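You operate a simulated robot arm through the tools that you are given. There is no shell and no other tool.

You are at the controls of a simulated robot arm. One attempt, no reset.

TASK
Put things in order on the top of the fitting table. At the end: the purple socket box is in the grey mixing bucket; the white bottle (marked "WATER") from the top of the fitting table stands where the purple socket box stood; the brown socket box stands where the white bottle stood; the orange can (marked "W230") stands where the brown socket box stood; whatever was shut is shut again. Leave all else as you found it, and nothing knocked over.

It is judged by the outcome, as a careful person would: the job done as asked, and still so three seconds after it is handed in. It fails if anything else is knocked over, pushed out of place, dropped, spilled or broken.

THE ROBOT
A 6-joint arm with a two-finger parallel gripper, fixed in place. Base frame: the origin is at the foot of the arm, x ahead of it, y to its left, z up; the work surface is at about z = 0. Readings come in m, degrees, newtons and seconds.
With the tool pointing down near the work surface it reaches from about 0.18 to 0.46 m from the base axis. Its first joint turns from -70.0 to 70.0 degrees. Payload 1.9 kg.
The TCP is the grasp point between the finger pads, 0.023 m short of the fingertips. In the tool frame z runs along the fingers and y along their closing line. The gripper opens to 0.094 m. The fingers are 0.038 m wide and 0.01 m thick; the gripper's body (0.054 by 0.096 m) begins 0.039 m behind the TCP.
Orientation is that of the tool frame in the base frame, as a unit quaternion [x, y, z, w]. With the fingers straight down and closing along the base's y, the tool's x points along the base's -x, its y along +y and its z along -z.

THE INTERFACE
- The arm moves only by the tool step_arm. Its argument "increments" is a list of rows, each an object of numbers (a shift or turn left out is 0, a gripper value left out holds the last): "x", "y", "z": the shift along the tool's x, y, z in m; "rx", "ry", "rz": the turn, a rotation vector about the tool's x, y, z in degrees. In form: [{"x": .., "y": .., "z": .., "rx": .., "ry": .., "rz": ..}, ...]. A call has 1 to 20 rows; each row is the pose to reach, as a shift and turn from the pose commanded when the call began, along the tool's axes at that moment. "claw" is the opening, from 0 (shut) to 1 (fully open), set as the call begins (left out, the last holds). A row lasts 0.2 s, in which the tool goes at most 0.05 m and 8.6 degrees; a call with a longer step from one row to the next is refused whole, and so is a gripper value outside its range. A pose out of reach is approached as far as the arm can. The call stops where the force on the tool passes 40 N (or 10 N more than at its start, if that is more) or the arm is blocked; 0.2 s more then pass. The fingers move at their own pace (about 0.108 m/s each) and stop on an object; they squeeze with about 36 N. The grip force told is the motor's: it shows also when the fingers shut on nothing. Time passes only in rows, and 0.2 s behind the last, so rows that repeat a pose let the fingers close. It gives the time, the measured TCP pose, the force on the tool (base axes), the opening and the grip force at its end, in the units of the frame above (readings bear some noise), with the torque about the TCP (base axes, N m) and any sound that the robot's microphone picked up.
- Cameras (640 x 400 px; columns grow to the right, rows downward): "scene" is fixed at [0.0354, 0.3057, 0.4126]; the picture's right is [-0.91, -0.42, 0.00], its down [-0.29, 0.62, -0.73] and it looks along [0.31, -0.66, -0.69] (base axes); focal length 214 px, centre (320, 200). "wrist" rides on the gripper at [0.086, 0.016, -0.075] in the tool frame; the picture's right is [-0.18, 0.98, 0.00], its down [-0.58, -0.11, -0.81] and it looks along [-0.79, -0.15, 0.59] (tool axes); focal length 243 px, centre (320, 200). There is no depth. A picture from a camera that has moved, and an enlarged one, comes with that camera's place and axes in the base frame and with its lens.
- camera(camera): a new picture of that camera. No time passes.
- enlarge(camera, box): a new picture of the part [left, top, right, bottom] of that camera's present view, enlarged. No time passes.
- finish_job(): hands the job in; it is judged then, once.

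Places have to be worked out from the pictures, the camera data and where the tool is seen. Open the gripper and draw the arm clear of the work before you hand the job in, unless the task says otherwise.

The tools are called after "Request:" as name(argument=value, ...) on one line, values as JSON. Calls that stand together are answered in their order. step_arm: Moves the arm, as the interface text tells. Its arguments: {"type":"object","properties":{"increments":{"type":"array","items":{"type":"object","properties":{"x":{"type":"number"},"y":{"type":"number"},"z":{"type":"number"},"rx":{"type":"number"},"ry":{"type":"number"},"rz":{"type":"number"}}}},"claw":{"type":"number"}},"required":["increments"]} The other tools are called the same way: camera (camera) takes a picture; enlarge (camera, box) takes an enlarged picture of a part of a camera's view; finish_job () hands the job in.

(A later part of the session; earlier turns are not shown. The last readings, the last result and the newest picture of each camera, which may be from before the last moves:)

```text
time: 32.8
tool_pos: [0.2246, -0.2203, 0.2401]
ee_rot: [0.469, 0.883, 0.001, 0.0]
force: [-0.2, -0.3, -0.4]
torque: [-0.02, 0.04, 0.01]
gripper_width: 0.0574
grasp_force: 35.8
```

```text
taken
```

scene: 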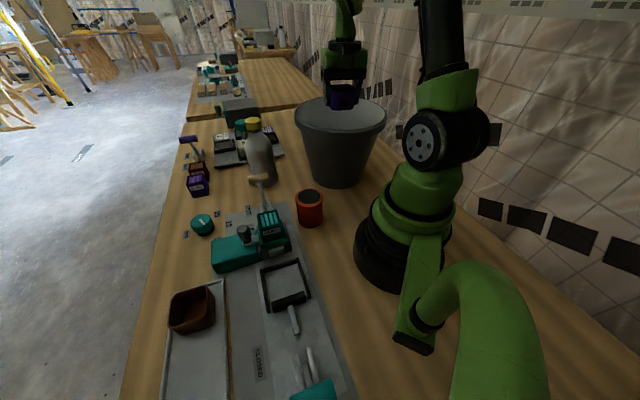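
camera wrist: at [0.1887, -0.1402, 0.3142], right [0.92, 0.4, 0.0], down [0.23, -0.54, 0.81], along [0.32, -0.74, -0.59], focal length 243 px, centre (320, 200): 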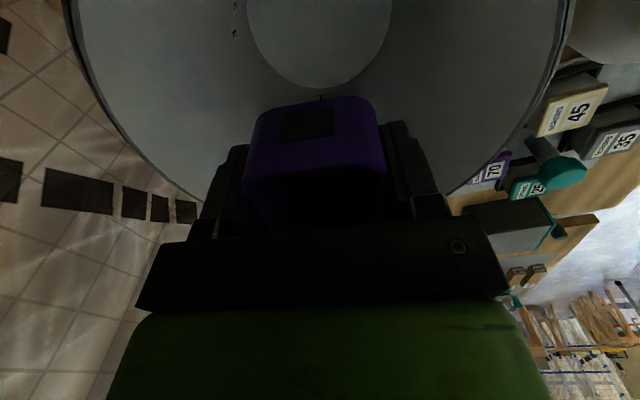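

The box hangs right over the bucket, whose floor centre works out at (0.225, -0.22). To keep the wrist camera clear of the bucket wall I shift 2 cm outward and lower the box gently down to near the floor.

Request:
step_arm(increments=[{"x": -0.007}, {"x": -0.014, "z": 0.004}, {"x": -0.02, "z": 0.012}, {"x": -0.02, "z": 0.024}, {"x": -0.02, "z": 0.038}, {"x": -0.02, "z": 0.052}, {"x": -0.02, "z": 0.066}, {"x": -0.02, "z": 0.08}, {"x": -0.02, "z": 0.094}, {"x": -0.02, "z": 0.108}, {"x": -0.02, "z": 0.118}, {"x": -0.02, "z": 0.126}, {"x": -0.02, "z": 0.13}])

Request:
camera(camera="wrist")

Request:
enlarge(camera="scene", box=[260, 0, 460, 200])

```text
time: 35.6
tool_pos: [0.2362, -0.2359, 0.1102]
ee_rot: [0.469, 0.883, 0.001, 0.001]
force: [-0.2, 0.9, -1.3]
torque: [-0.03, -0.03, -0.04]
gripper_width: 0.0573
grasp_force: 35.6
```

```text
taken
camera wrist: at [0.2003, -0.1565, 0.184], right [0.92, 0.4, 0.0], down [0.23, -0.54, 0.81], along [0.32, -0.74, -0.59], focal length 243 px, centre (320, 200)
```

wrist: 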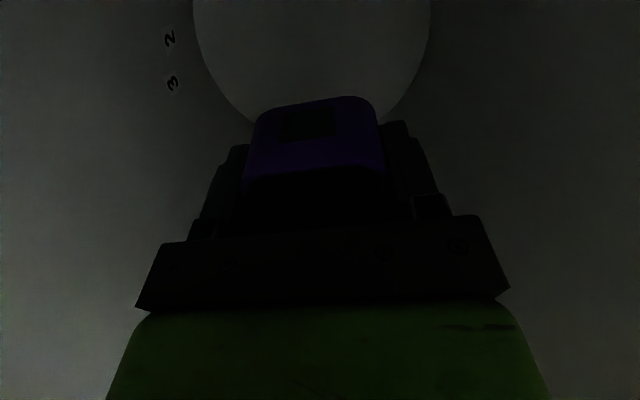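

```text
2.00 times, centred on (360, 100) of scene
camera zoom: at [0.0354, 0.3057, 0.4126], right [-0.91, -0.42, 0.0], down [-0.29, 0.62, -0.73], along [0.31, -0.66, -0.69], focal length 429 px, centre (240, 400)
```

zoom: 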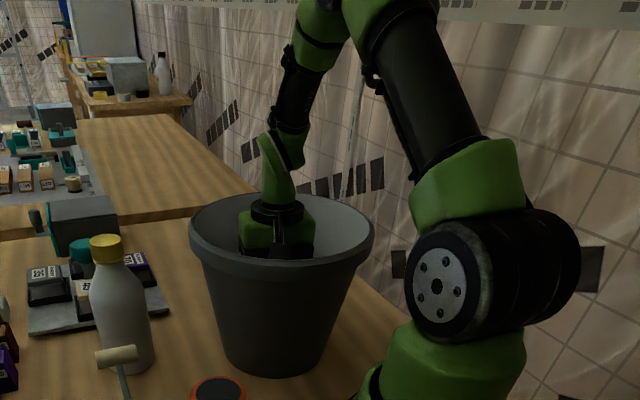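

Going cleanly into the bucket. I lower the rest of the way to TCP z about 0.045, slowly.

Request:
step_arm(increments=[{"z": 0.006}, {"z": 0.016}, {"z": 0.027}, {"z": 0.038}, {"z": 0.047}, {"z": 0.054}, {"z": 0.06}, {"z": 0.064}])

Request:
camera(camera="wrist")

Request:
enlarge(camera="scene", box=[260, 0, 460, 200])

```text
time: 37.4
tool_pos: [0.2361, -0.235, 0.0458]
ee_rot: [0.47, 0.883, 0.001, -0.001]
force: [-0.2, 0.0, -0.3]
torque: [-0.01, -0.03, 0.0]
gripper_width: 0.0576
grasp_force: 36.8
```

```text
taken
camera wrist: at [0.2005, -0.1562, 0.1203], right [0.92, 0.4, 0.0], down [0.23, -0.54, 0.81], along [0.32, -0.74, -0.59], focal length 243 px, centre (320, 200)
```

wrist: 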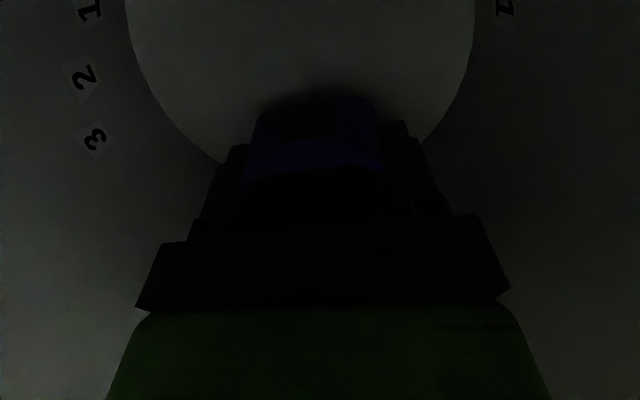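

```text
2.00 times, centred on (360, 100) of scene
camera zoom: at [0.0354, 0.3057, 0.4126], right [-0.91, -0.42, 0.0], down [-0.29, 0.62, -0.73], along [0.31, -0.66, -0.69], focal length 429 px, centre (240, 400)
```

zoom: 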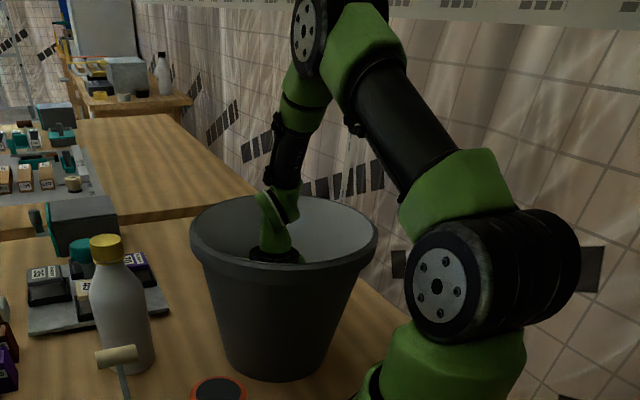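

At z = 0.046 now, but the bucket's outline may have shifted a pixel or so; I compare it with my first enlarged picture using the same crop before releasing.

Request:
enlarge(camera="scene", box=[280, 90, 400, 190])

Request:
enlarge(camera="wrist", box=[0, 0, 640, 400])

```text
4.00 times, centred on (340, 140) of scene
camera zoom: at [0.0354, 0.3057, 0.4126], right [-0.91, -0.42, 0.0], down [-0.29, 0.62, -0.73], along [0.31, -0.66, -0.69], focal length 858 px, centre (240, 440)
```

zoom: 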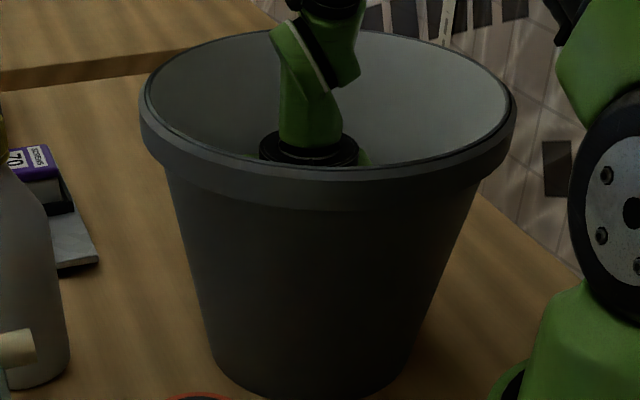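

```text
1.00 times, centred on (320, 200) of wrist (not enlarged: the box is as wide or as high as the picture)
camera zoom: at [0.2005, -0.1562, 0.1203], right [0.92, 0.4, 0.0], down [0.23, -0.54, 0.81], along [0.32, -0.74, -0.59], focal length 243 px, centre (320, 200)
```

zoom: 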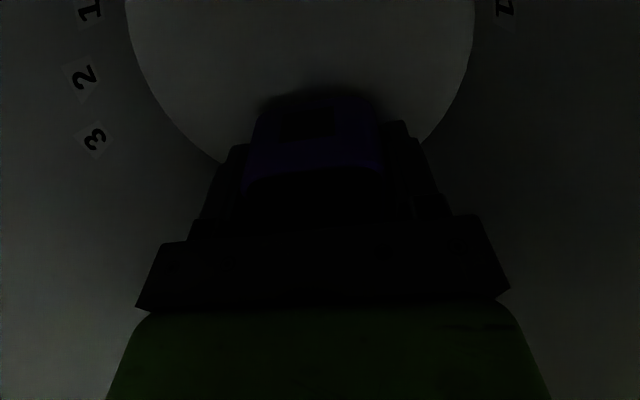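

The bucket was nudged about 6 mm towards the base, evidently by the camera bracket brushing its wall. I move 6 mm outward to relieve it, then check again before releasing.

Request:
step_arm(increments=[{"x": -0.003}, {"x": -0.006}, {"x": -0.006}])

Request:
enlarge(camera="scene", box=[280, 90, 400, 190])

Request:
camera(camera="wrist")

```text
time: 38.2
tool_pos: [0.239, -0.2402, 0.0462]
ee_rot: [0.469, 0.883, 0.001, 0.0]
force: [-0.1, 0.0, -0.5]
torque: [0.0, -0.02, -0.07]
gripper_width: 0.0573
grasp_force: 35.7
```

```text
4.00 times, centred on (340, 140) of scene
camera zoom: at [0.0354, 0.3056, 0.4126], right [-0.91, -0.42, 0.0], down [-0.29, 0.62, -0.73], along [0.31, -0.66, -0.69], focal length 858 px, centre (240, 440)
```

zoom: 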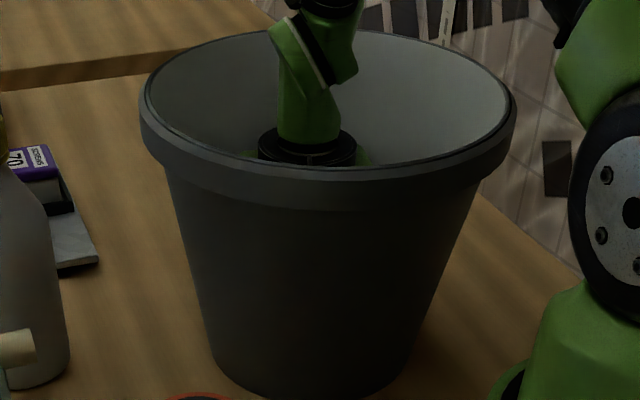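

```text
taken
camera wrist: at [0.2036, -0.1611, 0.1202], right [0.92, 0.4, 0.0], down [0.23, -0.54, 0.81], along [0.32, -0.74, -0.59], focal length 243 px, centre (320, 200)
```

wrist: 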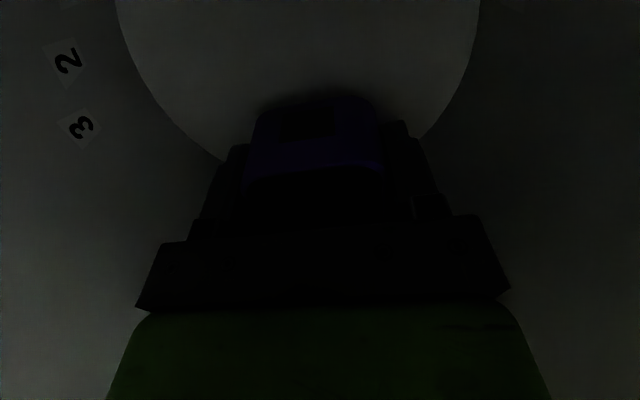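

The bucket hasn't moved further. I lower the last few mm gently to touch the floor lightly.

Request:
step_arm(increments=[{"z": 0.002}, {"z": 0.004}, {"z": 0.006}, {"z": 0.006}])

```text
time: 39.2
tool_pos: [0.24, -0.2411, 0.0409]
ee_rot: [0.47, 0.883, 0.001, 0.001]
force: [1.0, 0.9, -0.3]
torque: [-0.01, -0.02, 0.01]
gripper_width: 0.0574
grasp_force: 36.1
```

No floor contact yet; a couple of mm more in small steps.

Request:
step_arm(increments=[{"z": 0.001}, {"z": 0.002}, {"z": 0.003}, {"z": 0.003}])

```text
time: 40.2
tool_pos: [0.2386, -0.2406, 0.0373]
ee_rot: [0.468, 0.884, 0.0, 0.0]
force: [-0.5, 0.2, -0.5]
torque: [0.01, 0.03, 0.0]
gripper_width: 0.0572
grasp_force: 36.0
```

The box bottom must be within a few mm of the floor. I open the gripper part-way to release it.

Request:
step_arm(increments=[{"z": 0.0}, {"z": 0.0}, {"z": 0.0}], claw=0.76)

Request:
camera(camera="wrist")

Request:
enlarge(camera="scene", box=[280, 90, 400, 190])

```text
time: 41.0
tool_pos: [0.2383, -0.2411, 0.0372]
ee_rot: [0.47, 0.883, 0.001, 0.0]
force: [0.4, 0.0, 0.5]
torque: [-0.02, -0.01, -0.01]
gripper_width: 0.0713
grasp_force: 0.0
```

```text
taken
camera wrist: at [0.2038, -0.1614, 0.1113], right [0.92, 0.4, 0.0], down [0.23, -0.54, 0.81], along [0.32, -0.74, -0.59], focal length 243 px, centre (320, 200)
```

wrist: 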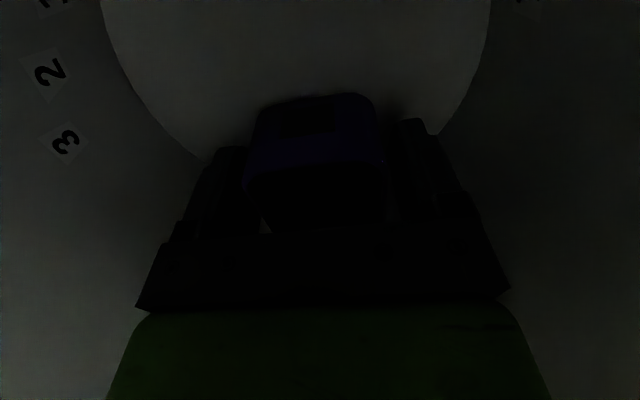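

```text
4.00 times, centred on (340, 140) of scene
camera zoom: at [0.0354, 0.3057, 0.4126], right [-0.91, -0.42, 0.0], down [-0.29, 0.62, -0.73], along [0.31, -0.66, -0.69], focal length 858 px, centre (240, 440)
```

zoom: 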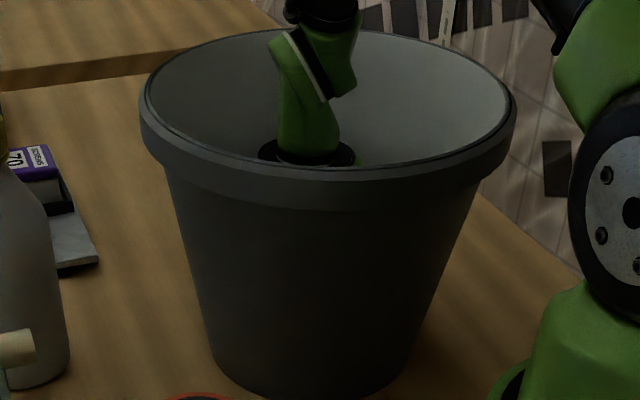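

Released, and the box stands in the bucket without the bucket having moved any further. I raise the gripper straight up out of the bucket.

Request:
step_arm(increments=[{"z": -0.01}, {"z": -0.025}, {"z": -0.045}, {"z": -0.07}, {"z": -0.1}, {"z": -0.13}, {"z": -0.16}, {"z": -0.19}, {"z": -0.22}, {"z": -0.25}, {"z": -0.27}])

Request:
camera(camera="wrist")

Request:
enlarge(camera="scene", box=[280, 90, 400, 190])

```text
time: 43.4
tool_pos: [0.2388, -0.2415, 0.3075]
ee_rot: [0.469, 0.883, 0.002, 0.0]
force: [-0.4, -0.8, -0.2]
torque: [-0.02, -0.04, 0.03]
gripper_width: 0.0716
grasp_force: 0.1
```

```text
taken
camera wrist: at [0.2035, -0.1621, 0.3812], right [0.92, 0.4, 0.0], down [0.23, -0.54, 0.81], along [0.32, -0.74, -0.59], focal length 243 px, centre (320, 200)
```

wrist: 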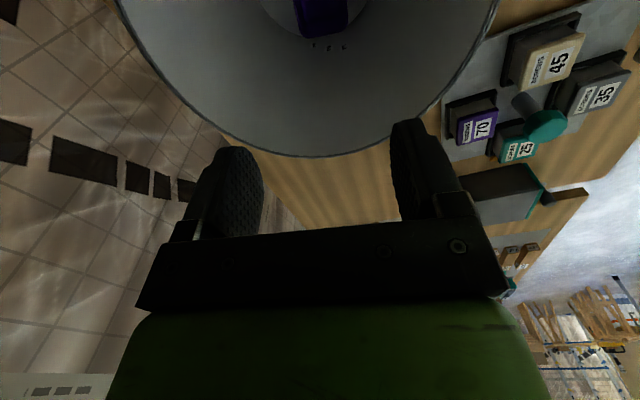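

```text
4.00 times, centred on (340, 140) of scene
camera zoom: at [0.0354, 0.3057, 0.4126], right [-0.91, -0.42, 0.0], down [-0.29, 0.62, -0.73], along [0.31, -0.66, -0.69], focal length 858 px, centre (240, 440)
```

zoom: 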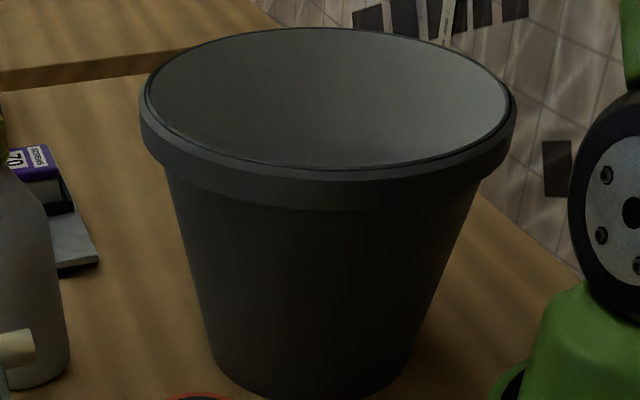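

The purple box rests in the bucket. Next is the white bottle: I move to a viewpoint facing it from (0.33, -0.06, 0.30).

Request:
step_arm(increments=[{"x": 0.0166, "y": 0.0295, "rz": -7.2}, {"x": 0.0333, "y": 0.059, "rz": -14.4}, {"x": 0.05, "y": 0.0885, "rz": -21.6}, {"x": 0.0665, "y": 0.118, "rz": -28.8}, {"x": 0.0832, "y": 0.1475, "rz": -36}, {"x": 0.0998, "y": 0.177, "rz": -43}], claw=1.0)

Request:
camera(camera="wrist")

Request:
enlarge(camera="scene", box=[210, 100, 310, 200])

```text
time: 44.8
tool_pos: [0.3298, -0.0584, 0.3074]
ee_rot: [0.112, 0.994, 0.001, 0.0]
force: [-0.3, 0.0, 0.0]
torque: [0.0, 0.01, 0.03]
gripper_width: 0.0937
grasp_force: 0.1
```

```text
taken
camera wrist: at [0.2486, -0.0251, 0.382], right [0.4, 0.92, 0.0], down [0.54, -0.24, 0.81], along [0.74, -0.32, -0.59], focal length 243 px, centre (320, 200)
```

wrist: 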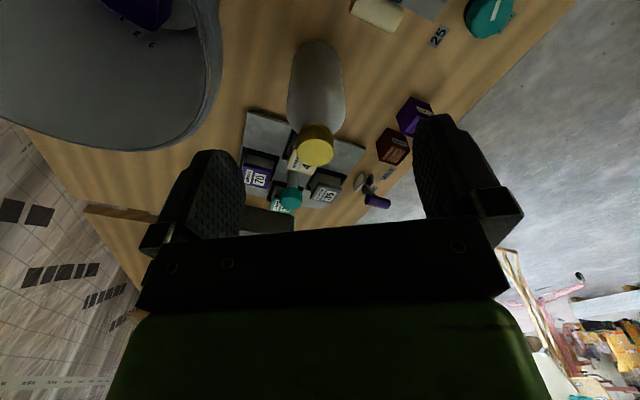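

```text
4.00 times, centred on (260, 150) of scene
camera zoom: at [0.0354, 0.3056, 0.4126], right [-0.91, -0.42, 0.0], down [-0.29, 0.62, -0.73], along [0.31, -0.66, -0.69], focal length 858 px, centre (560, 400)
```

zoom: 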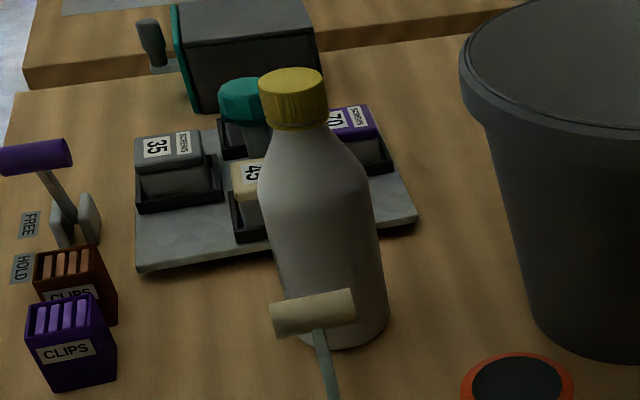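

Request:
enlarge(camera="wrist", box=[220, 20, 420, 180])

```text
2.50 times, centred on (320, 100) of wrist
camera zoom: at [0.2486, -0.0251, 0.382], right [0.4, 0.92, 0.0], down [0.54, -0.24, 0.81], along [0.74, -0.32, -0.59], focal length 606 px, centre (320, 450)
```

zoom: 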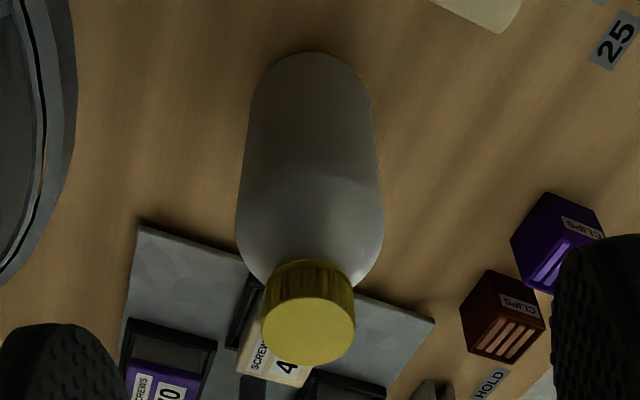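

Triangulating the two views: cap top at about (0.410, -0.0995, 0.190), cap about 0.046 m wide and 0.03 m tall, and the body about 0.078 m wide. I'll grip the bottle by its cap from above; first I move over it at z = 0.26.

Request:
step_arm(increments=[{"x": -0.02, "y": -0.005, "z": 0.01}, {"x": -0.05, "y": -0.0127, "z": 0.027}, {"x": -0.075, "y": -0.019, "z": 0.04}, {"x": -0.0874, "y": -0.0222, "z": 0.047}])

Request:
camera(camera="wrist")

Request:
camera(camera="scene")

```text
time: 45.8
tool_pos: [0.4104, -0.1002, 0.2597]
ee_rot: [0.113, 0.994, 0.0, 0.001]
force: [0.3, 0.4, 0.3]
torque: [0.03, -0.03, -0.02]
gripper_width: 0.0941
grasp_force: 0.1
```

```text
taken
camera wrist: at [0.3289, -0.0668, 0.3343], right [0.4, 0.92, 0.0], down [0.54, -0.24, 0.81], along [0.74, -0.32, -0.59], focal length 243 px, centre (320, 200)
```

wrist: 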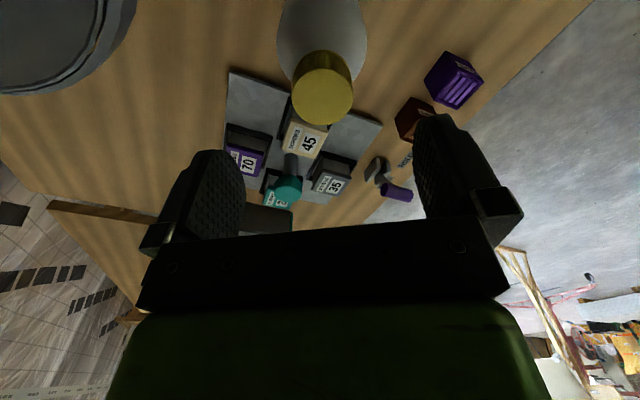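

```text
taken
```

scene: 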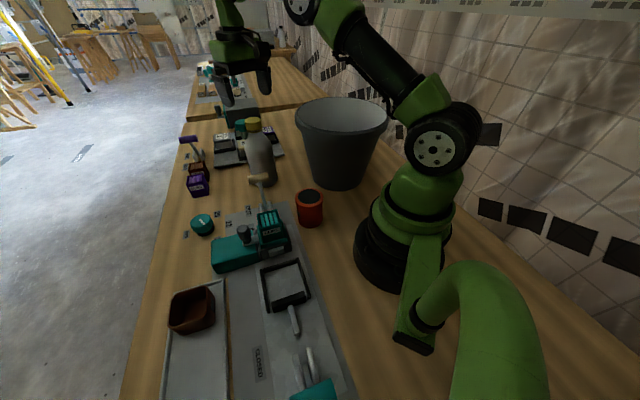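

The cap lies nearly under the TCP (about 2 mm off sideways). I correct that and descend to z about 0.177 around the cap.

Request:
step_arm(increments=[{"x": 0.001, "y": 0.001, "z": 0.015}, {"x": 0.002, "y": 0.002, "z": 0.035}, {"x": 0.002, "y": 0.002, "z": 0.055}, {"x": 0.002, "y": 0.002, "z": 0.07}, {"x": 0.002, "y": 0.002, "z": 0.079}, {"x": 0.002, "y": 0.002, "z": 0.083}])

Request:
camera(camera="wrist")

Request:
enlarge(camera="scene", box=[200, 60, 320, 200])

```text
time: 47.2
tool_pos: [0.4095, -0.0983, 0.1773]
ee_rot: [0.113, 0.994, 0.001, 0.0]
force: [-0.2, -0.1, 0.8]
torque: [0.0, -0.01, 0.01]
gripper_width: 0.0936
grasp_force: 0.0
```

```text
taken
camera wrist: at [0.3274, -0.0638, 0.2514], right [0.4, 0.92, 0.0], down [0.54, -0.24, 0.81], along [0.74, -0.32, -0.59], focal length 243 px, centre (320, 200)
```

wrist: 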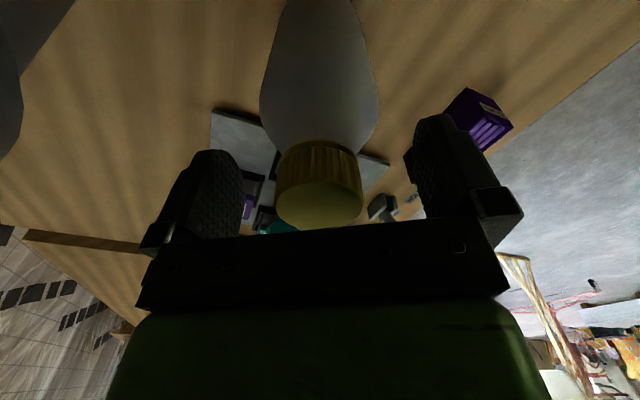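

```text
2.86 times, centred on (260, 130) of scene
camera zoom: at [0.0354, 0.3057, 0.4126], right [-0.91, -0.42, 0.0], down [-0.29, 0.62, -0.73], along [0.31, -0.66, -0.69], focal length 613 px, centre (491, 400)
```

zoom: 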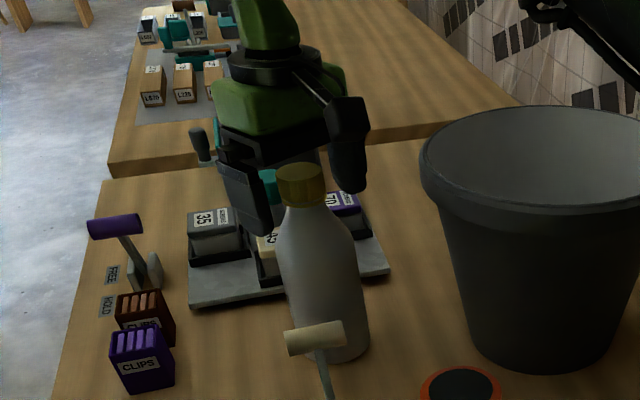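

Fingers straddle the cap. I zoom in to judge the cap's exact height span relative to the pads before closing.

Request:
enlarge(camera="wrist", box=[200, 80, 440, 240])

Request:
enlarge(camera="scene", box=[225, 95, 305, 145])

```text
2.50 times, centred on (320, 160) of wrist
camera zoom: at [0.3274, -0.0638, 0.2514], right [0.4, 0.92, 0.0], down [0.54, -0.24, 0.81], along [0.74, -0.32, -0.59], focal length 606 px, centre (320, 300)
```

zoom: 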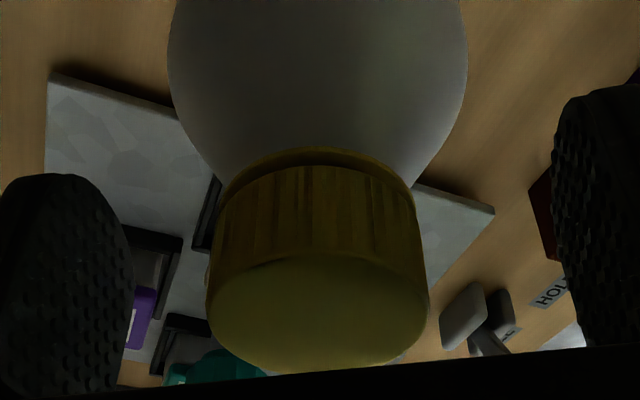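

```text
8.00 times, centred on (265, 120) of scene
camera zoom: at [0.0354, 0.3057, 0.4126], right [-0.91, -0.42, 0.0], down [-0.29, 0.62, -0.73], along [0.31, -0.66, -0.69], focal length 1716 px, centre (760, 840)
```

zoom: 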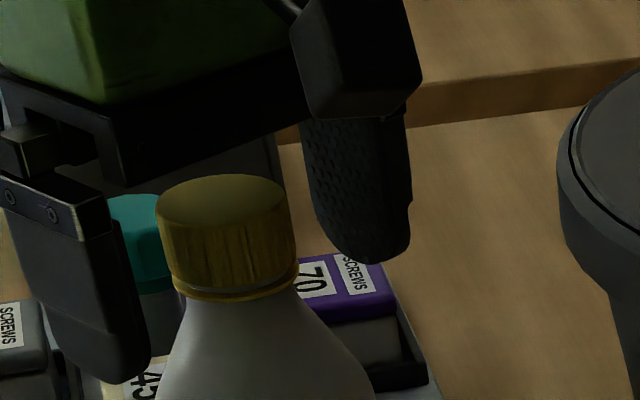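

The cap spans roughly z = 0.168 to 0.193, and the shoulder flares below it, so my fingertips (0.154) are a bit low. I raise 9 mm and go 3 mm forward so that the pads meet only the cap.

Request:
step_arm(increments=[{"x": -0.0015, "z": -0.005}, {"x": -0.003, "z": -0.009}, {"x": -0.003, "z": -0.009}])

Request:
enlarge(camera="wrist", box=[200, 80, 440, 240])

Request:
enlarge(camera="scene", box=[225, 95, 305, 145])

```text
time: 48.0
tool_pos: [0.4104, -0.0975, 0.1875]
ee_rot: [0.112, 0.994, 0.001, 0.001]
force: [0.9, 0.0, -0.3]
torque: [-0.03, 0.0, -0.03]
gripper_width: 0.0937
grasp_force: 0.1
```

```text
2.50 times, centred on (320, 160) of wrist
camera zoom: at [0.3302, -0.0645, 0.2606], right [0.4, 0.92, 0.0], down [0.54, -0.24, 0.81], along [0.74, -0.32, -0.59], focal length 606 px, centre (320, 300)
```

zoom: 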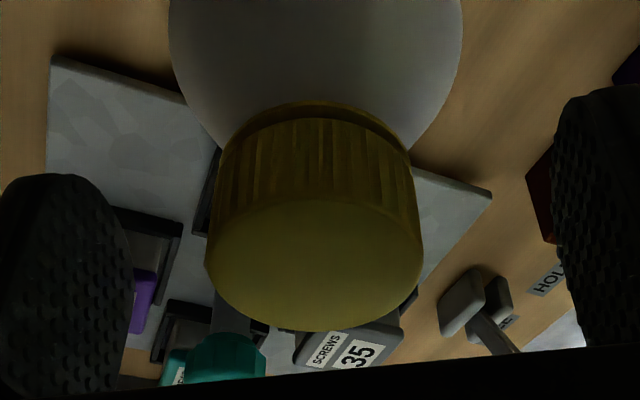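

```text
8.00 times, centred on (265, 120) of scene
camera zoom: at [0.0354, 0.3057, 0.4126], right [-0.91, -0.42, 0.0], down [-0.29, 0.62, -0.73], along [0.31, -0.66, -0.69], focal length 1716 px, centre (760, 840)
```

zoom: 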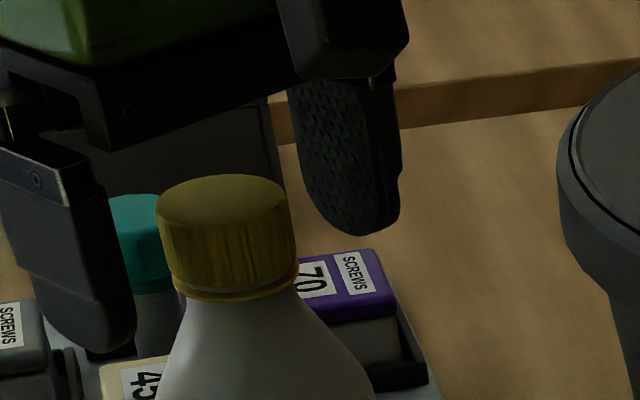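

The fingertips are now level with the cap's lower ring. I close the gripper in two stages so as not to jolt the bottle.

Request:
step_arm(increments=[{"z": 0.0}, {"z": 0.0}], claw=0.52)

Request:
step_arm(increments=[{"z": 0.0}, {"z": 0.0}, {"z": 0.0}, {"z": 0.0}], claw=0.0)

Request:
enlarge(camera="wrist", box=[200, 80, 440, 240])

Request:
enlarge(camera="scene", box=[200, 80, 320, 200])

```text
time: 48.6
tool_pos: [0.4112, -0.0979, 0.1869]
ee_rot: [0.113, 0.994, 0.001, 0.0]
force: [-0.5, 0.8, -1.0]
torque: [-0.01, 0.02, 0.02]
gripper_width: 0.0489
grasp_force: 0.1
```

```text
time: 49.6
tool_pos: [0.411, -0.097, 0.1858]
ee_rot: [0.114, 0.994, 0.0, 0.002]
force: [-0.1, -0.9, 0.7]
torque: [-0.16, 0.06, -0.02]
gripper_width: 0.0384
grasp_force: 35.9
```

```text
2.50 times, centred on (320, 160) of wrist
camera zoom: at [0.3302, -0.0645, 0.2605], right [0.4, 0.92, 0.0], down [0.54, -0.24, 0.81], along [0.74, -0.32, -0.59], focal length 606 px, centre (320, 300)
```

zoom: 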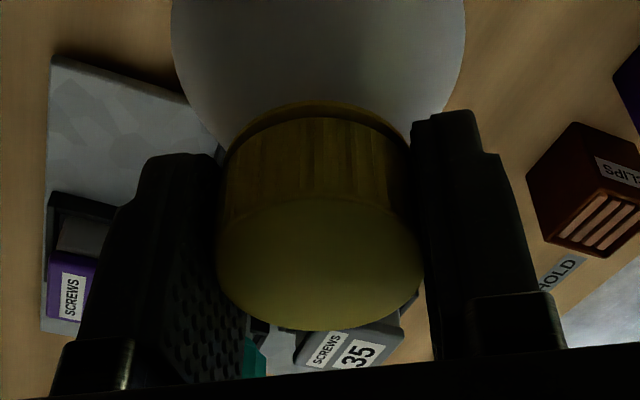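

```text
3.33 times, centred on (260, 140) of scene
camera zoom: at [0.0354, 0.3057, 0.4126], right [-0.91, -0.42, 0.0], down [-0.29, 0.62, -0.73], along [0.31, -0.66, -0.69], focal length 715 px, centre (520, 400)
```

zoom: 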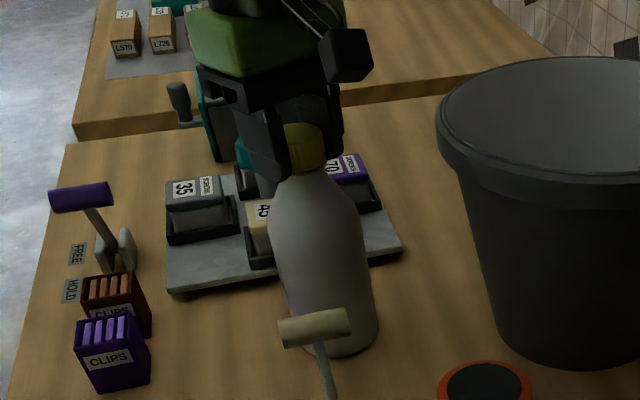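

Gripped the cap at 0.038 m with 36 N and the bottle didn't tilt, so the bottle's place is about (0.410, -0.098). I lift a few mm slowly and read the load.

Request:
step_arm(increments=[{"z": -0.001}, {"z": -0.003}, {"z": -0.005}, {"z": -0.007}, {"z": -0.008}])

Request:
enlarge(camera="wrist", box=[200, 80, 440, 240])

Request:
enlarge(camera="scene", box=[200, 80, 320, 200])

```text
time: 50.8
tool_pos: [0.4116, -0.0978, 0.1952]
ee_rot: [0.113, 0.994, 0.0, 0.0]
force: [0.0, -0.6, -5.2]
torque: [0.01, 0.04, 0.01]
gripper_width: 0.0381
grasp_force: 35.7
```

```text
2.50 times, centred on (320, 160) of wrist
camera zoom: at [0.3303, -0.0648, 0.2687], right [0.4, 0.92, 0.0], down [0.54, -0.24, 0.81], along [0.74, -0.32, -0.59], focal length 606 px, centre (320, 300)
```

zoom: 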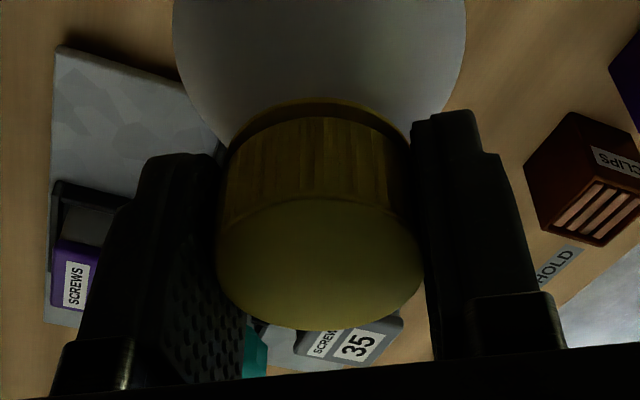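

```text
3.33 times, centred on (260, 140) of scene
camera zoom: at [0.0354, 0.3056, 0.4126], right [-0.91, -0.42, 0.0], down [-0.29, 0.62, -0.73], along [0.31, -0.66, -0.69], focal length 715 px, centre (520, 400)
```

zoom: 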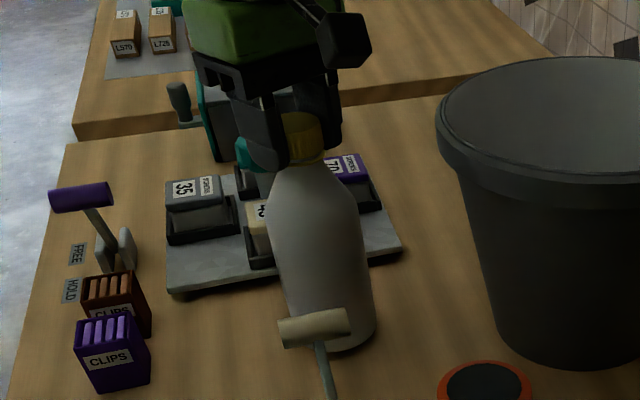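

The bottle (about 5 N) is off the table with no slip or tilt. I keep lifting slowly to z about 0.31.

Request:
step_arm(increments=[{"z": -0.003}, {"z": -0.008}, {"z": -0.015}, {"z": -0.023}, {"z": -0.031}, {"z": -0.039}, {"z": -0.047}, {"z": -0.055}, {"z": -0.063}, {"z": -0.071}, {"z": -0.079}, {"z": -0.087}, {"z": -0.095}, {"z": -0.103}, {"z": -0.109}, {"z": -0.113}, {"z": -0.115}])

Request:
enlarge(camera="wrist", box=[200, 80, 440, 240])

Request:
camera(camera="scene")

```text
time: 54.4
tool_pos: [0.4102, -0.0983, 0.2983]
ee_rot: [0.114, 0.993, 0.001, 0.001]
force: [-0.7, 0.7, -4.5]
torque: [0.0, -0.01, -0.03]
gripper_width: 0.0378
grasp_force: 36.0
out of reach, approached as far as the arm can: row 15, 16, 17
```

```text
2.50 times, centred on (320, 160) of wrist
camera zoom: at [0.3301, -0.0649, 0.3718], right [0.4, 0.92, 0.0], down [0.54, -0.24, 0.81], along [0.74, -0.32, -0.59], focal length 606 px, centre (320, 300)
```

zoom: 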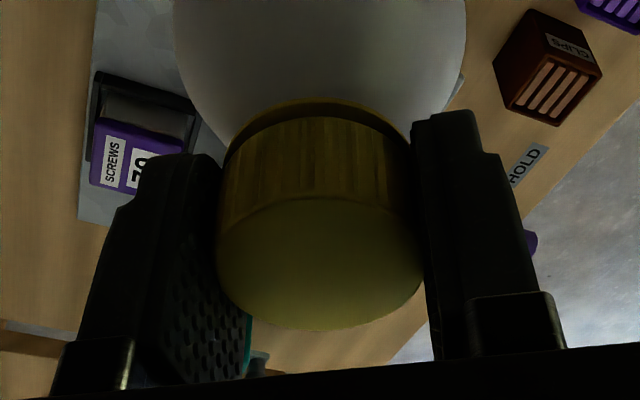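

```text
taken
```

scene: 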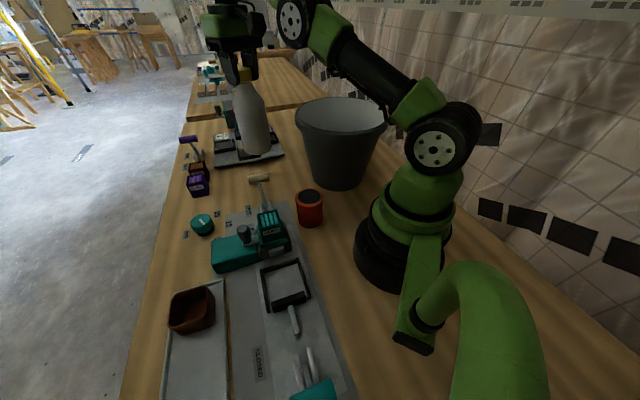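

The bottle hangs plumb at TCP z = 0.298 (base about 0.11), at the reach limit. I swing it slowly inward and left along an arc, keeping it above everything (first half).

Request:
step_arm(increments=[{"x": 0.002, "y": 0.006, "rz": -0.8}, {"x": 0.0051, "y": 0.0182, "rz": -2.5}, {"x": 0.0111, "y": 0.036, "rz": -5}, {"x": 0.018, "y": 0.0533, "rz": -7.5}, {"x": 0.0244, "y": 0.0702, "rz": -10}, {"x": 0.0307, "y": 0.0868, "rz": -12.5}, {"x": 0.0347, "y": 0.1039, "rz": -15}, {"x": 0.0395, "y": 0.1206, "rz": -17.5}, {"x": 0.0451, "y": 0.1372, "rz": -20}, {"x": 0.0513, "y": 0.1535, "rz": -22.5}, {"x": 0.0582, "y": 0.1696, "rz": -25}, {"x": 0.0657, "y": 0.1852, "rz": -27.5}, {"x": 0.074, "y": 0.2006, "rz": -30}, {"x": 0.0831, "y": 0.2155, "rz": -32.5}, {"x": 0.0885, "y": 0.2235, "rz": -33.9}, {"x": 0.0926, "y": 0.2301, "rz": -35}])

Request:
camera(camera="wrist")

Request:
camera(camera="scene")

```text
time: 57.8
tool_pos: [0.3726, 0.1462, 0.2982]
ee_rot: [-0.192, 0.981, 0.001, 0.001]
force: [0.4, 0.0, -4.7]
torque: [0.03, 0.0, -0.01]
gripper_width: 0.038
grasp_force: 35.9
```

```text
taken
camera wrist: at [0.2863, 0.1274, 0.3723], right [-0.2, 0.98, 0.0], down [0.58, 0.12, 0.81], along [0.79, 0.16, -0.59], focal length 243 px, centre (320, 200)
```

wrist: 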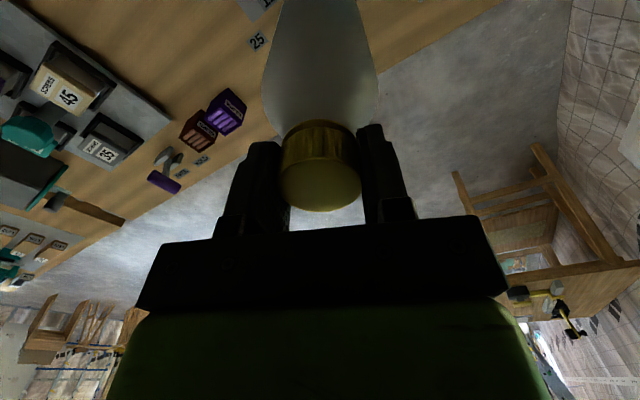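

```text
taken
```

scene: 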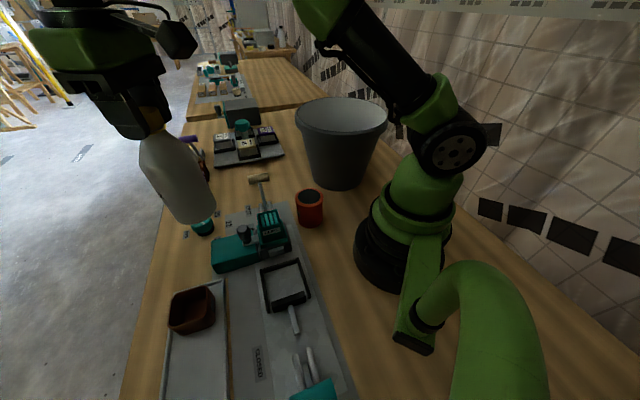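

The bottle is hanging steadily. I continue the arc to directly above the purple box's old place at (0.2205, 0.3345).

Request:
step_arm(increments=[{"x": 0.0, "y": 0.006, "rz": -0.8}, {"x": 0.0001, "y": 0.0175, "rz": -2.5}, {"x": 0.001, "y": 0.0351, "rz": -5}, {"x": 0.0028, "y": 0.0525, "rz": -7.5}, {"x": 0.0052, "y": 0.07, "rz": -10}, {"x": 0.0084, "y": 0.0872, "rz": -12.5}, {"x": 0.0124, "y": 0.1043, "rz": -15}, {"x": 0.0171, "y": 0.1212, "rz": -17.5}, {"x": 0.0226, "y": 0.1379, "rz": -20}, {"x": 0.0288, "y": 0.1543, "rz": -22.5}, {"x": 0.0357, "y": 0.1705, "rz": -25}, {"x": 0.0433, "y": 0.1862, "rz": -27.6}, {"x": 0.0516, "y": 0.2018, "rz": -30.2}, {"x": 0.0606, "y": 0.2169, "rz": -32.7}, {"x": 0.066, "y": 0.225, "rz": -34.2}, {"x": 0.0698, "y": 0.2317, "rz": -35.2}])

Request:
camera(camera="wrist")

Request:
camera(camera="scene")

```text
time: 61.2
tool_pos: [0.2202, 0.3342, 0.2976]
ee_rot: [-0.479, 0.878, 0.0, 0.001]
force: [-1.3, 0.7, -4.4]
torque: [-0.02, -0.01, -0.01]
gripper_width: 0.0384
grasp_force: 35.8
```

```text
taken
camera wrist: at [0.16, 0.2694, 0.3718], right [-0.73, 0.69, 0.0], down [0.41, 0.43, 0.81], along [0.55, 0.59, -0.59], focal length 243 px, centre (320, 200)
```

wrist: 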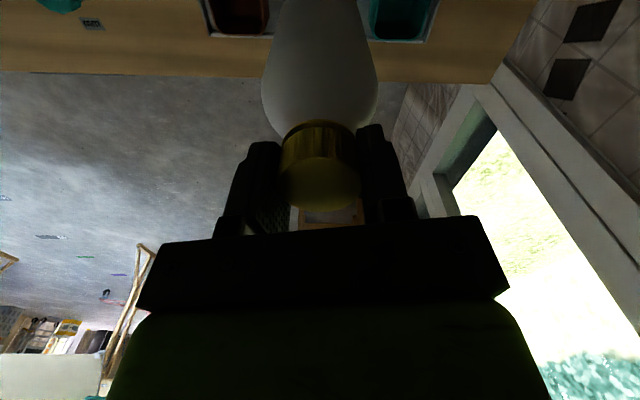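

```text
taken
```

scene: 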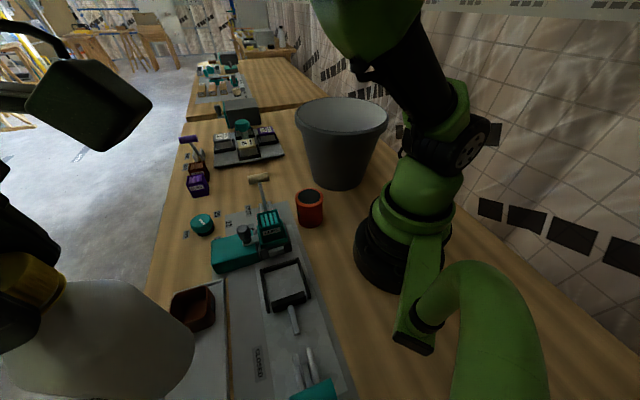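

The bottle hangs above its target, midway between the brown and teal boxes with about 2 cm clearance each side. I lower it slowly to just above the tray and check.

Request:
step_arm(increments=[{"z": 0.004}, {"z": 0.01}, {"z": 0.018}, {"z": 0.026}, {"z": 0.034}, {"z": 0.042}, {"z": 0.05}, {"z": 0.058}, {"z": 0.065}, {"z": 0.071}, {"z": 0.076}, {"z": 0.08}, {"z": 0.082}])

Request:
camera(camera="wrist")

Request:
camera(camera="scene")

```text
time: 64.0
tool_pos: [0.2208, 0.3349, 0.2167]
ee_rot: [-0.478, 0.878, 0.0, 0.001]
force: [0.6, 0.8, -4.1]
torque: [0.02, 0.02, -0.01]
gripper_width: 0.0383
grasp_force: 35.8
```

```text
taken
camera wrist: at [0.1596, 0.2698, 0.2898], right [-0.73, 0.69, 0.0], down [0.41, 0.43, 0.81], along [0.55, 0.59, -0.59], focal length 243 px, centre (320, 200)
```

wrist: 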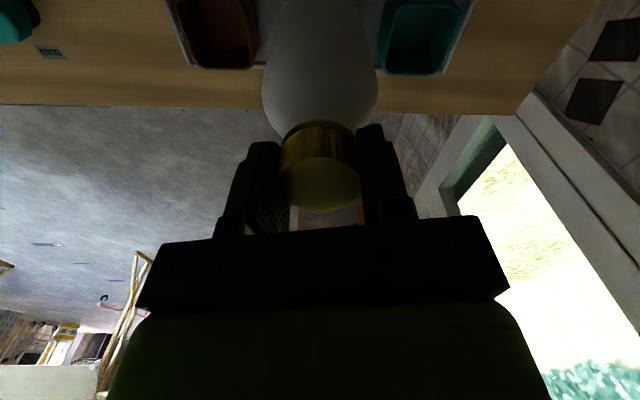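

```text
taken
```

scene: 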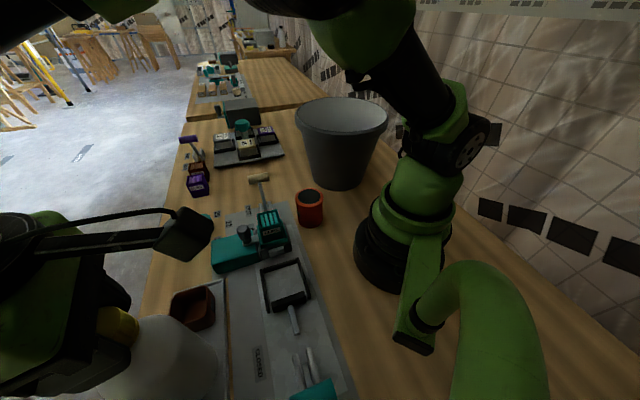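

Clear on both sides. I lower another 2 cm and then feel for contact.

Request:
step_arm(increments=[{"z": 0.005}, {"z": 0.011}, {"z": 0.016}, {"z": 0.019}, {"z": 0.021}])

Request:
enlarge(camera="wrist", box=[150, 0, 490, 200])

```text
time: 65.2
tool_pos: [0.2203, 0.3342, 0.1949]
ee_rot: [-0.479, 0.878, 0.002, 0.001]
force: [-0.1, -0.2, -5.2]
torque: [0.02, 0.02, 0.0]
gripper_width: 0.0387
grasp_force: 36.3
```

```text
1.88 times, centred on (320, 100) of wrist
camera zoom: at [0.1602, 0.2697, 0.2687], right [-0.73, 0.69, 0.0], down [0.41, 0.43, 0.81], along [0.55, 0.59, -0.59], focal length 457 px, centre (320, 388)
```

zoom: 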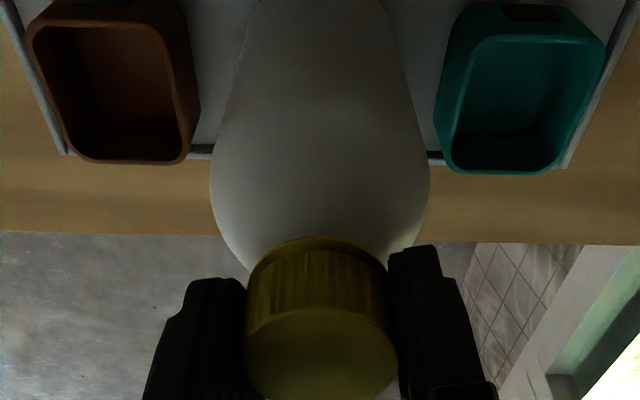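

Well centred between the two boxes. I lower in 1 mm rows watching the force.

Request:
step_arm(increments=[{"z": 0.001}, {"z": 0.002}, {"z": 0.003}, {"z": 0.003}])

Request:
step_arm(increments=[{"z": 0.001}, {"z": 0.002}, {"z": 0.002}])

```text
time: 66.2
tool_pos: [0.221, 0.3353, 0.1923]
ee_rot: [-0.479, 0.878, -0.001, 0.001]
force: [-0.3, 0.4, -4.8]
torque: [0.01, 0.02, -0.03]
gripper_width: 0.0381
grasp_force: 35.9
```

```text
time: 67.0
tool_pos: [0.2199, 0.3348, 0.1905]
ee_rot: [-0.479, 0.878, 0.001, 0.002]
force: [1.5, 1.5, 2.6]
torque: [-0.02, 0.02, 0.01]
gripper_width: 0.038
grasp_force: 36.2
```

Contact: the load has gone from -4.8 to +2.6 N, so the bottle stands on the tray. I open the gripper.

Request:
step_arm(increments=[{"z": -0.0005}, {"z": -0.0005}, {"z": -0.0005}, {"z": -0.0005}], claw=0.85)

Request:
camera(camera="wrist")

Request:
camera(camera="scene")

```text
time: 68.0
tool_pos: [0.2203, 0.335, 0.1909]
ee_rot: [-0.479, 0.878, 0.001, 0.001]
force: [-0.4, -0.9, 0.0]
torque: [0.02, -0.02, 0.0]
gripper_width: 0.0797
grasp_force: 0.1
```

```text
taken
camera wrist: at [0.1598, 0.2698, 0.2646], right [-0.73, 0.69, 0.0], down [0.41, 0.43, 0.81], along [0.55, 0.59, -0.59], focal length 243 px, centre (320, 200)
```

wrist: 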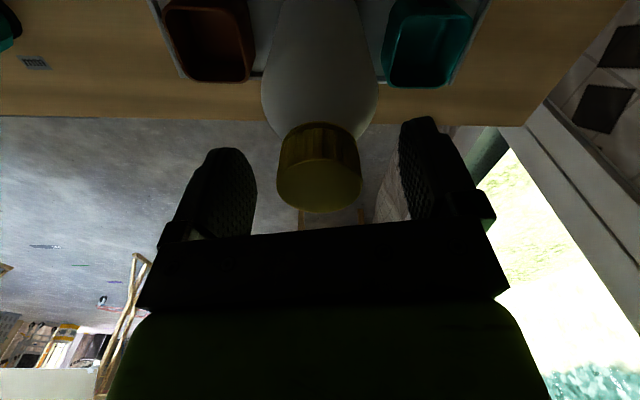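

```text
taken
```

scene: 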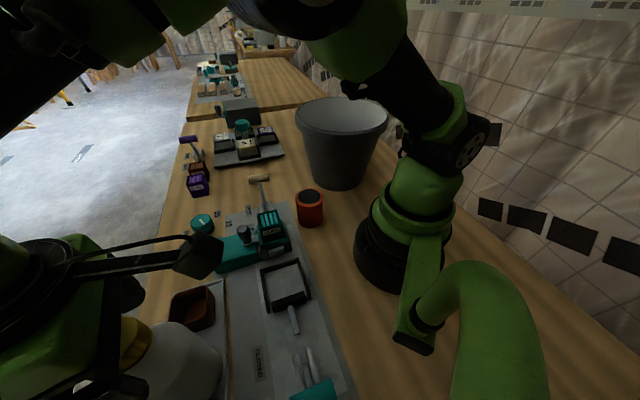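

The bottle stands upright at its new spot. I raise the gripper clear of the cap.

Request:
step_arm(increments=[{"z": -0.01}, {"z": -0.025}, {"z": -0.045}, {"z": -0.07}, {"z": -0.09}, {"z": -0.105}])

Request:
camera(camera="wrist")

Request:
camera(camera="scene")

```text
time: 69.4
tool_pos: [0.2208, 0.3361, 0.2965]
ee_rot: [-0.48, 0.877, 0.001, 0.001]
force: [0.5, -0.1, 0.1]
torque: [0.01, -0.04, 0.0]
gripper_width: 0.0797
grasp_force: 0.0
```

```text
taken
camera wrist: at [0.1593, 0.2697, 0.3696], right [-0.73, 0.69, 0.0], down [0.4, 0.43, 0.81], along [0.55, 0.59, -0.59], focal length 243 px, centre (320, 200)
```

wrist: 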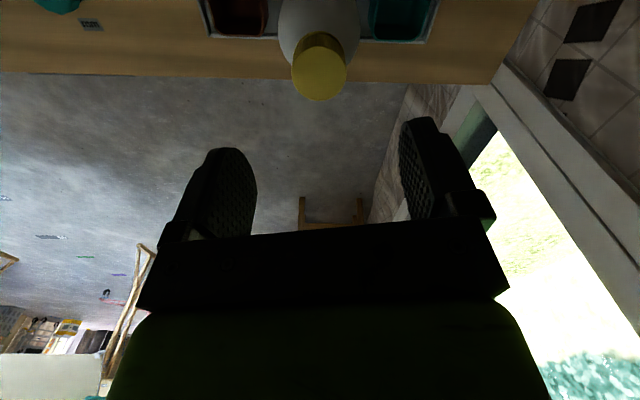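

```text
taken
```

scene: 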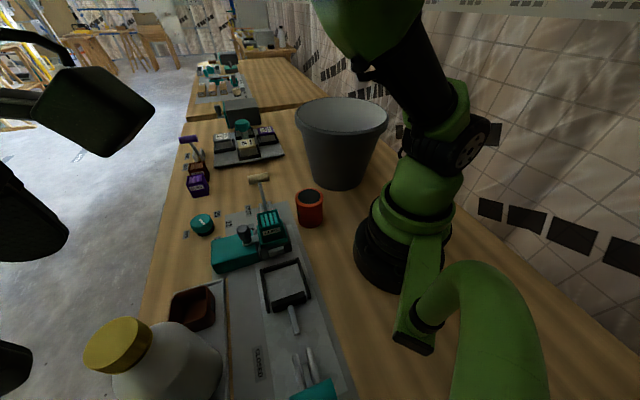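

The bottle is standing properly. Now for the brown box: to stay clear of the bottle I'll grip it across the tray, so I move over it at height while turning the tool to rz = -135° (camera on the side away from the bottle).

Request:
step_arm(increments=[{"x": 0.0025, "y": -0.0089, "rz": -7.76}, {"x": 0.005, "y": -0.0178, "rz": -15.52}, {"x": 0.0076, "y": -0.0266, "rz": -23.28}, {"x": 0.01, "y": -0.0355, "rz": -31.04}, {"x": 0.0126, "y": -0.0444, "rz": -38.8}, {"x": 0.0151, "y": -0.0533, "rz": -46.56}, {"x": 0.0176, "y": -0.0622, "rz": -54.3}, {"x": 0.02, "y": -0.071, "rz": -62.1}, {"x": 0.0227, "y": -0.08, "rz": -69.8}, {"x": 0.0252, "y": -0.0888, "rz": -77.6}])

Request:
camera(camera="wrist")

Request:
camera(camera="scene")

```text
time: 71.6
tool_pos: [0.282, 0.2657, 0.2956]
ee_rot: [0.924, -0.383, 0.0, -0.001]
force: [-0.5, 0.3, -0.7]
torque: [0.02, 0.01, -0.03]
gripper_width: 0.0797
grasp_force: 0.2
```

```text
taken
camera wrist: at [0.3316, 0.1913, 0.3697], right [-0.83, -0.56, 0.0], down [-0.34, 0.49, 0.81], along [-0.45, 0.67, -0.59], focal length 243 px, centre (320, 200)
```

wrist: 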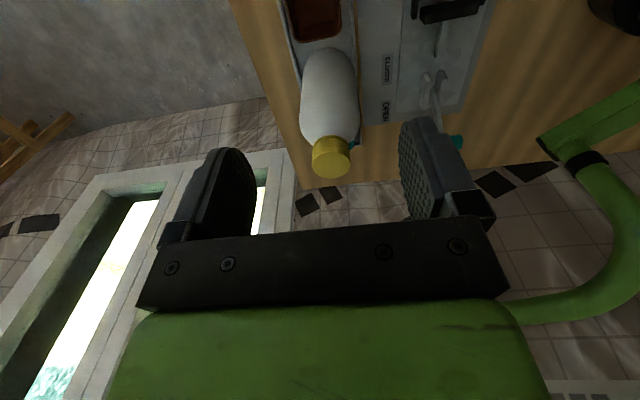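

```text
taken
```

scene: 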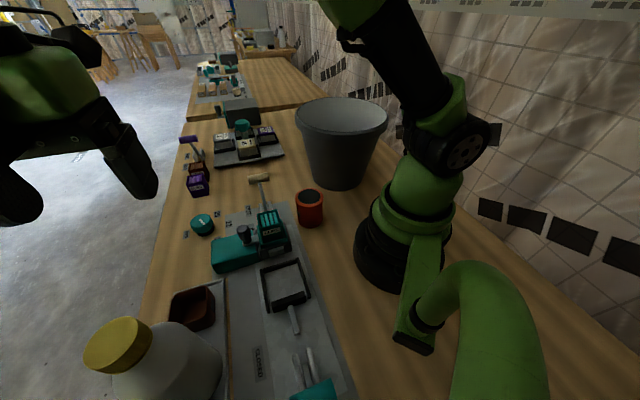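

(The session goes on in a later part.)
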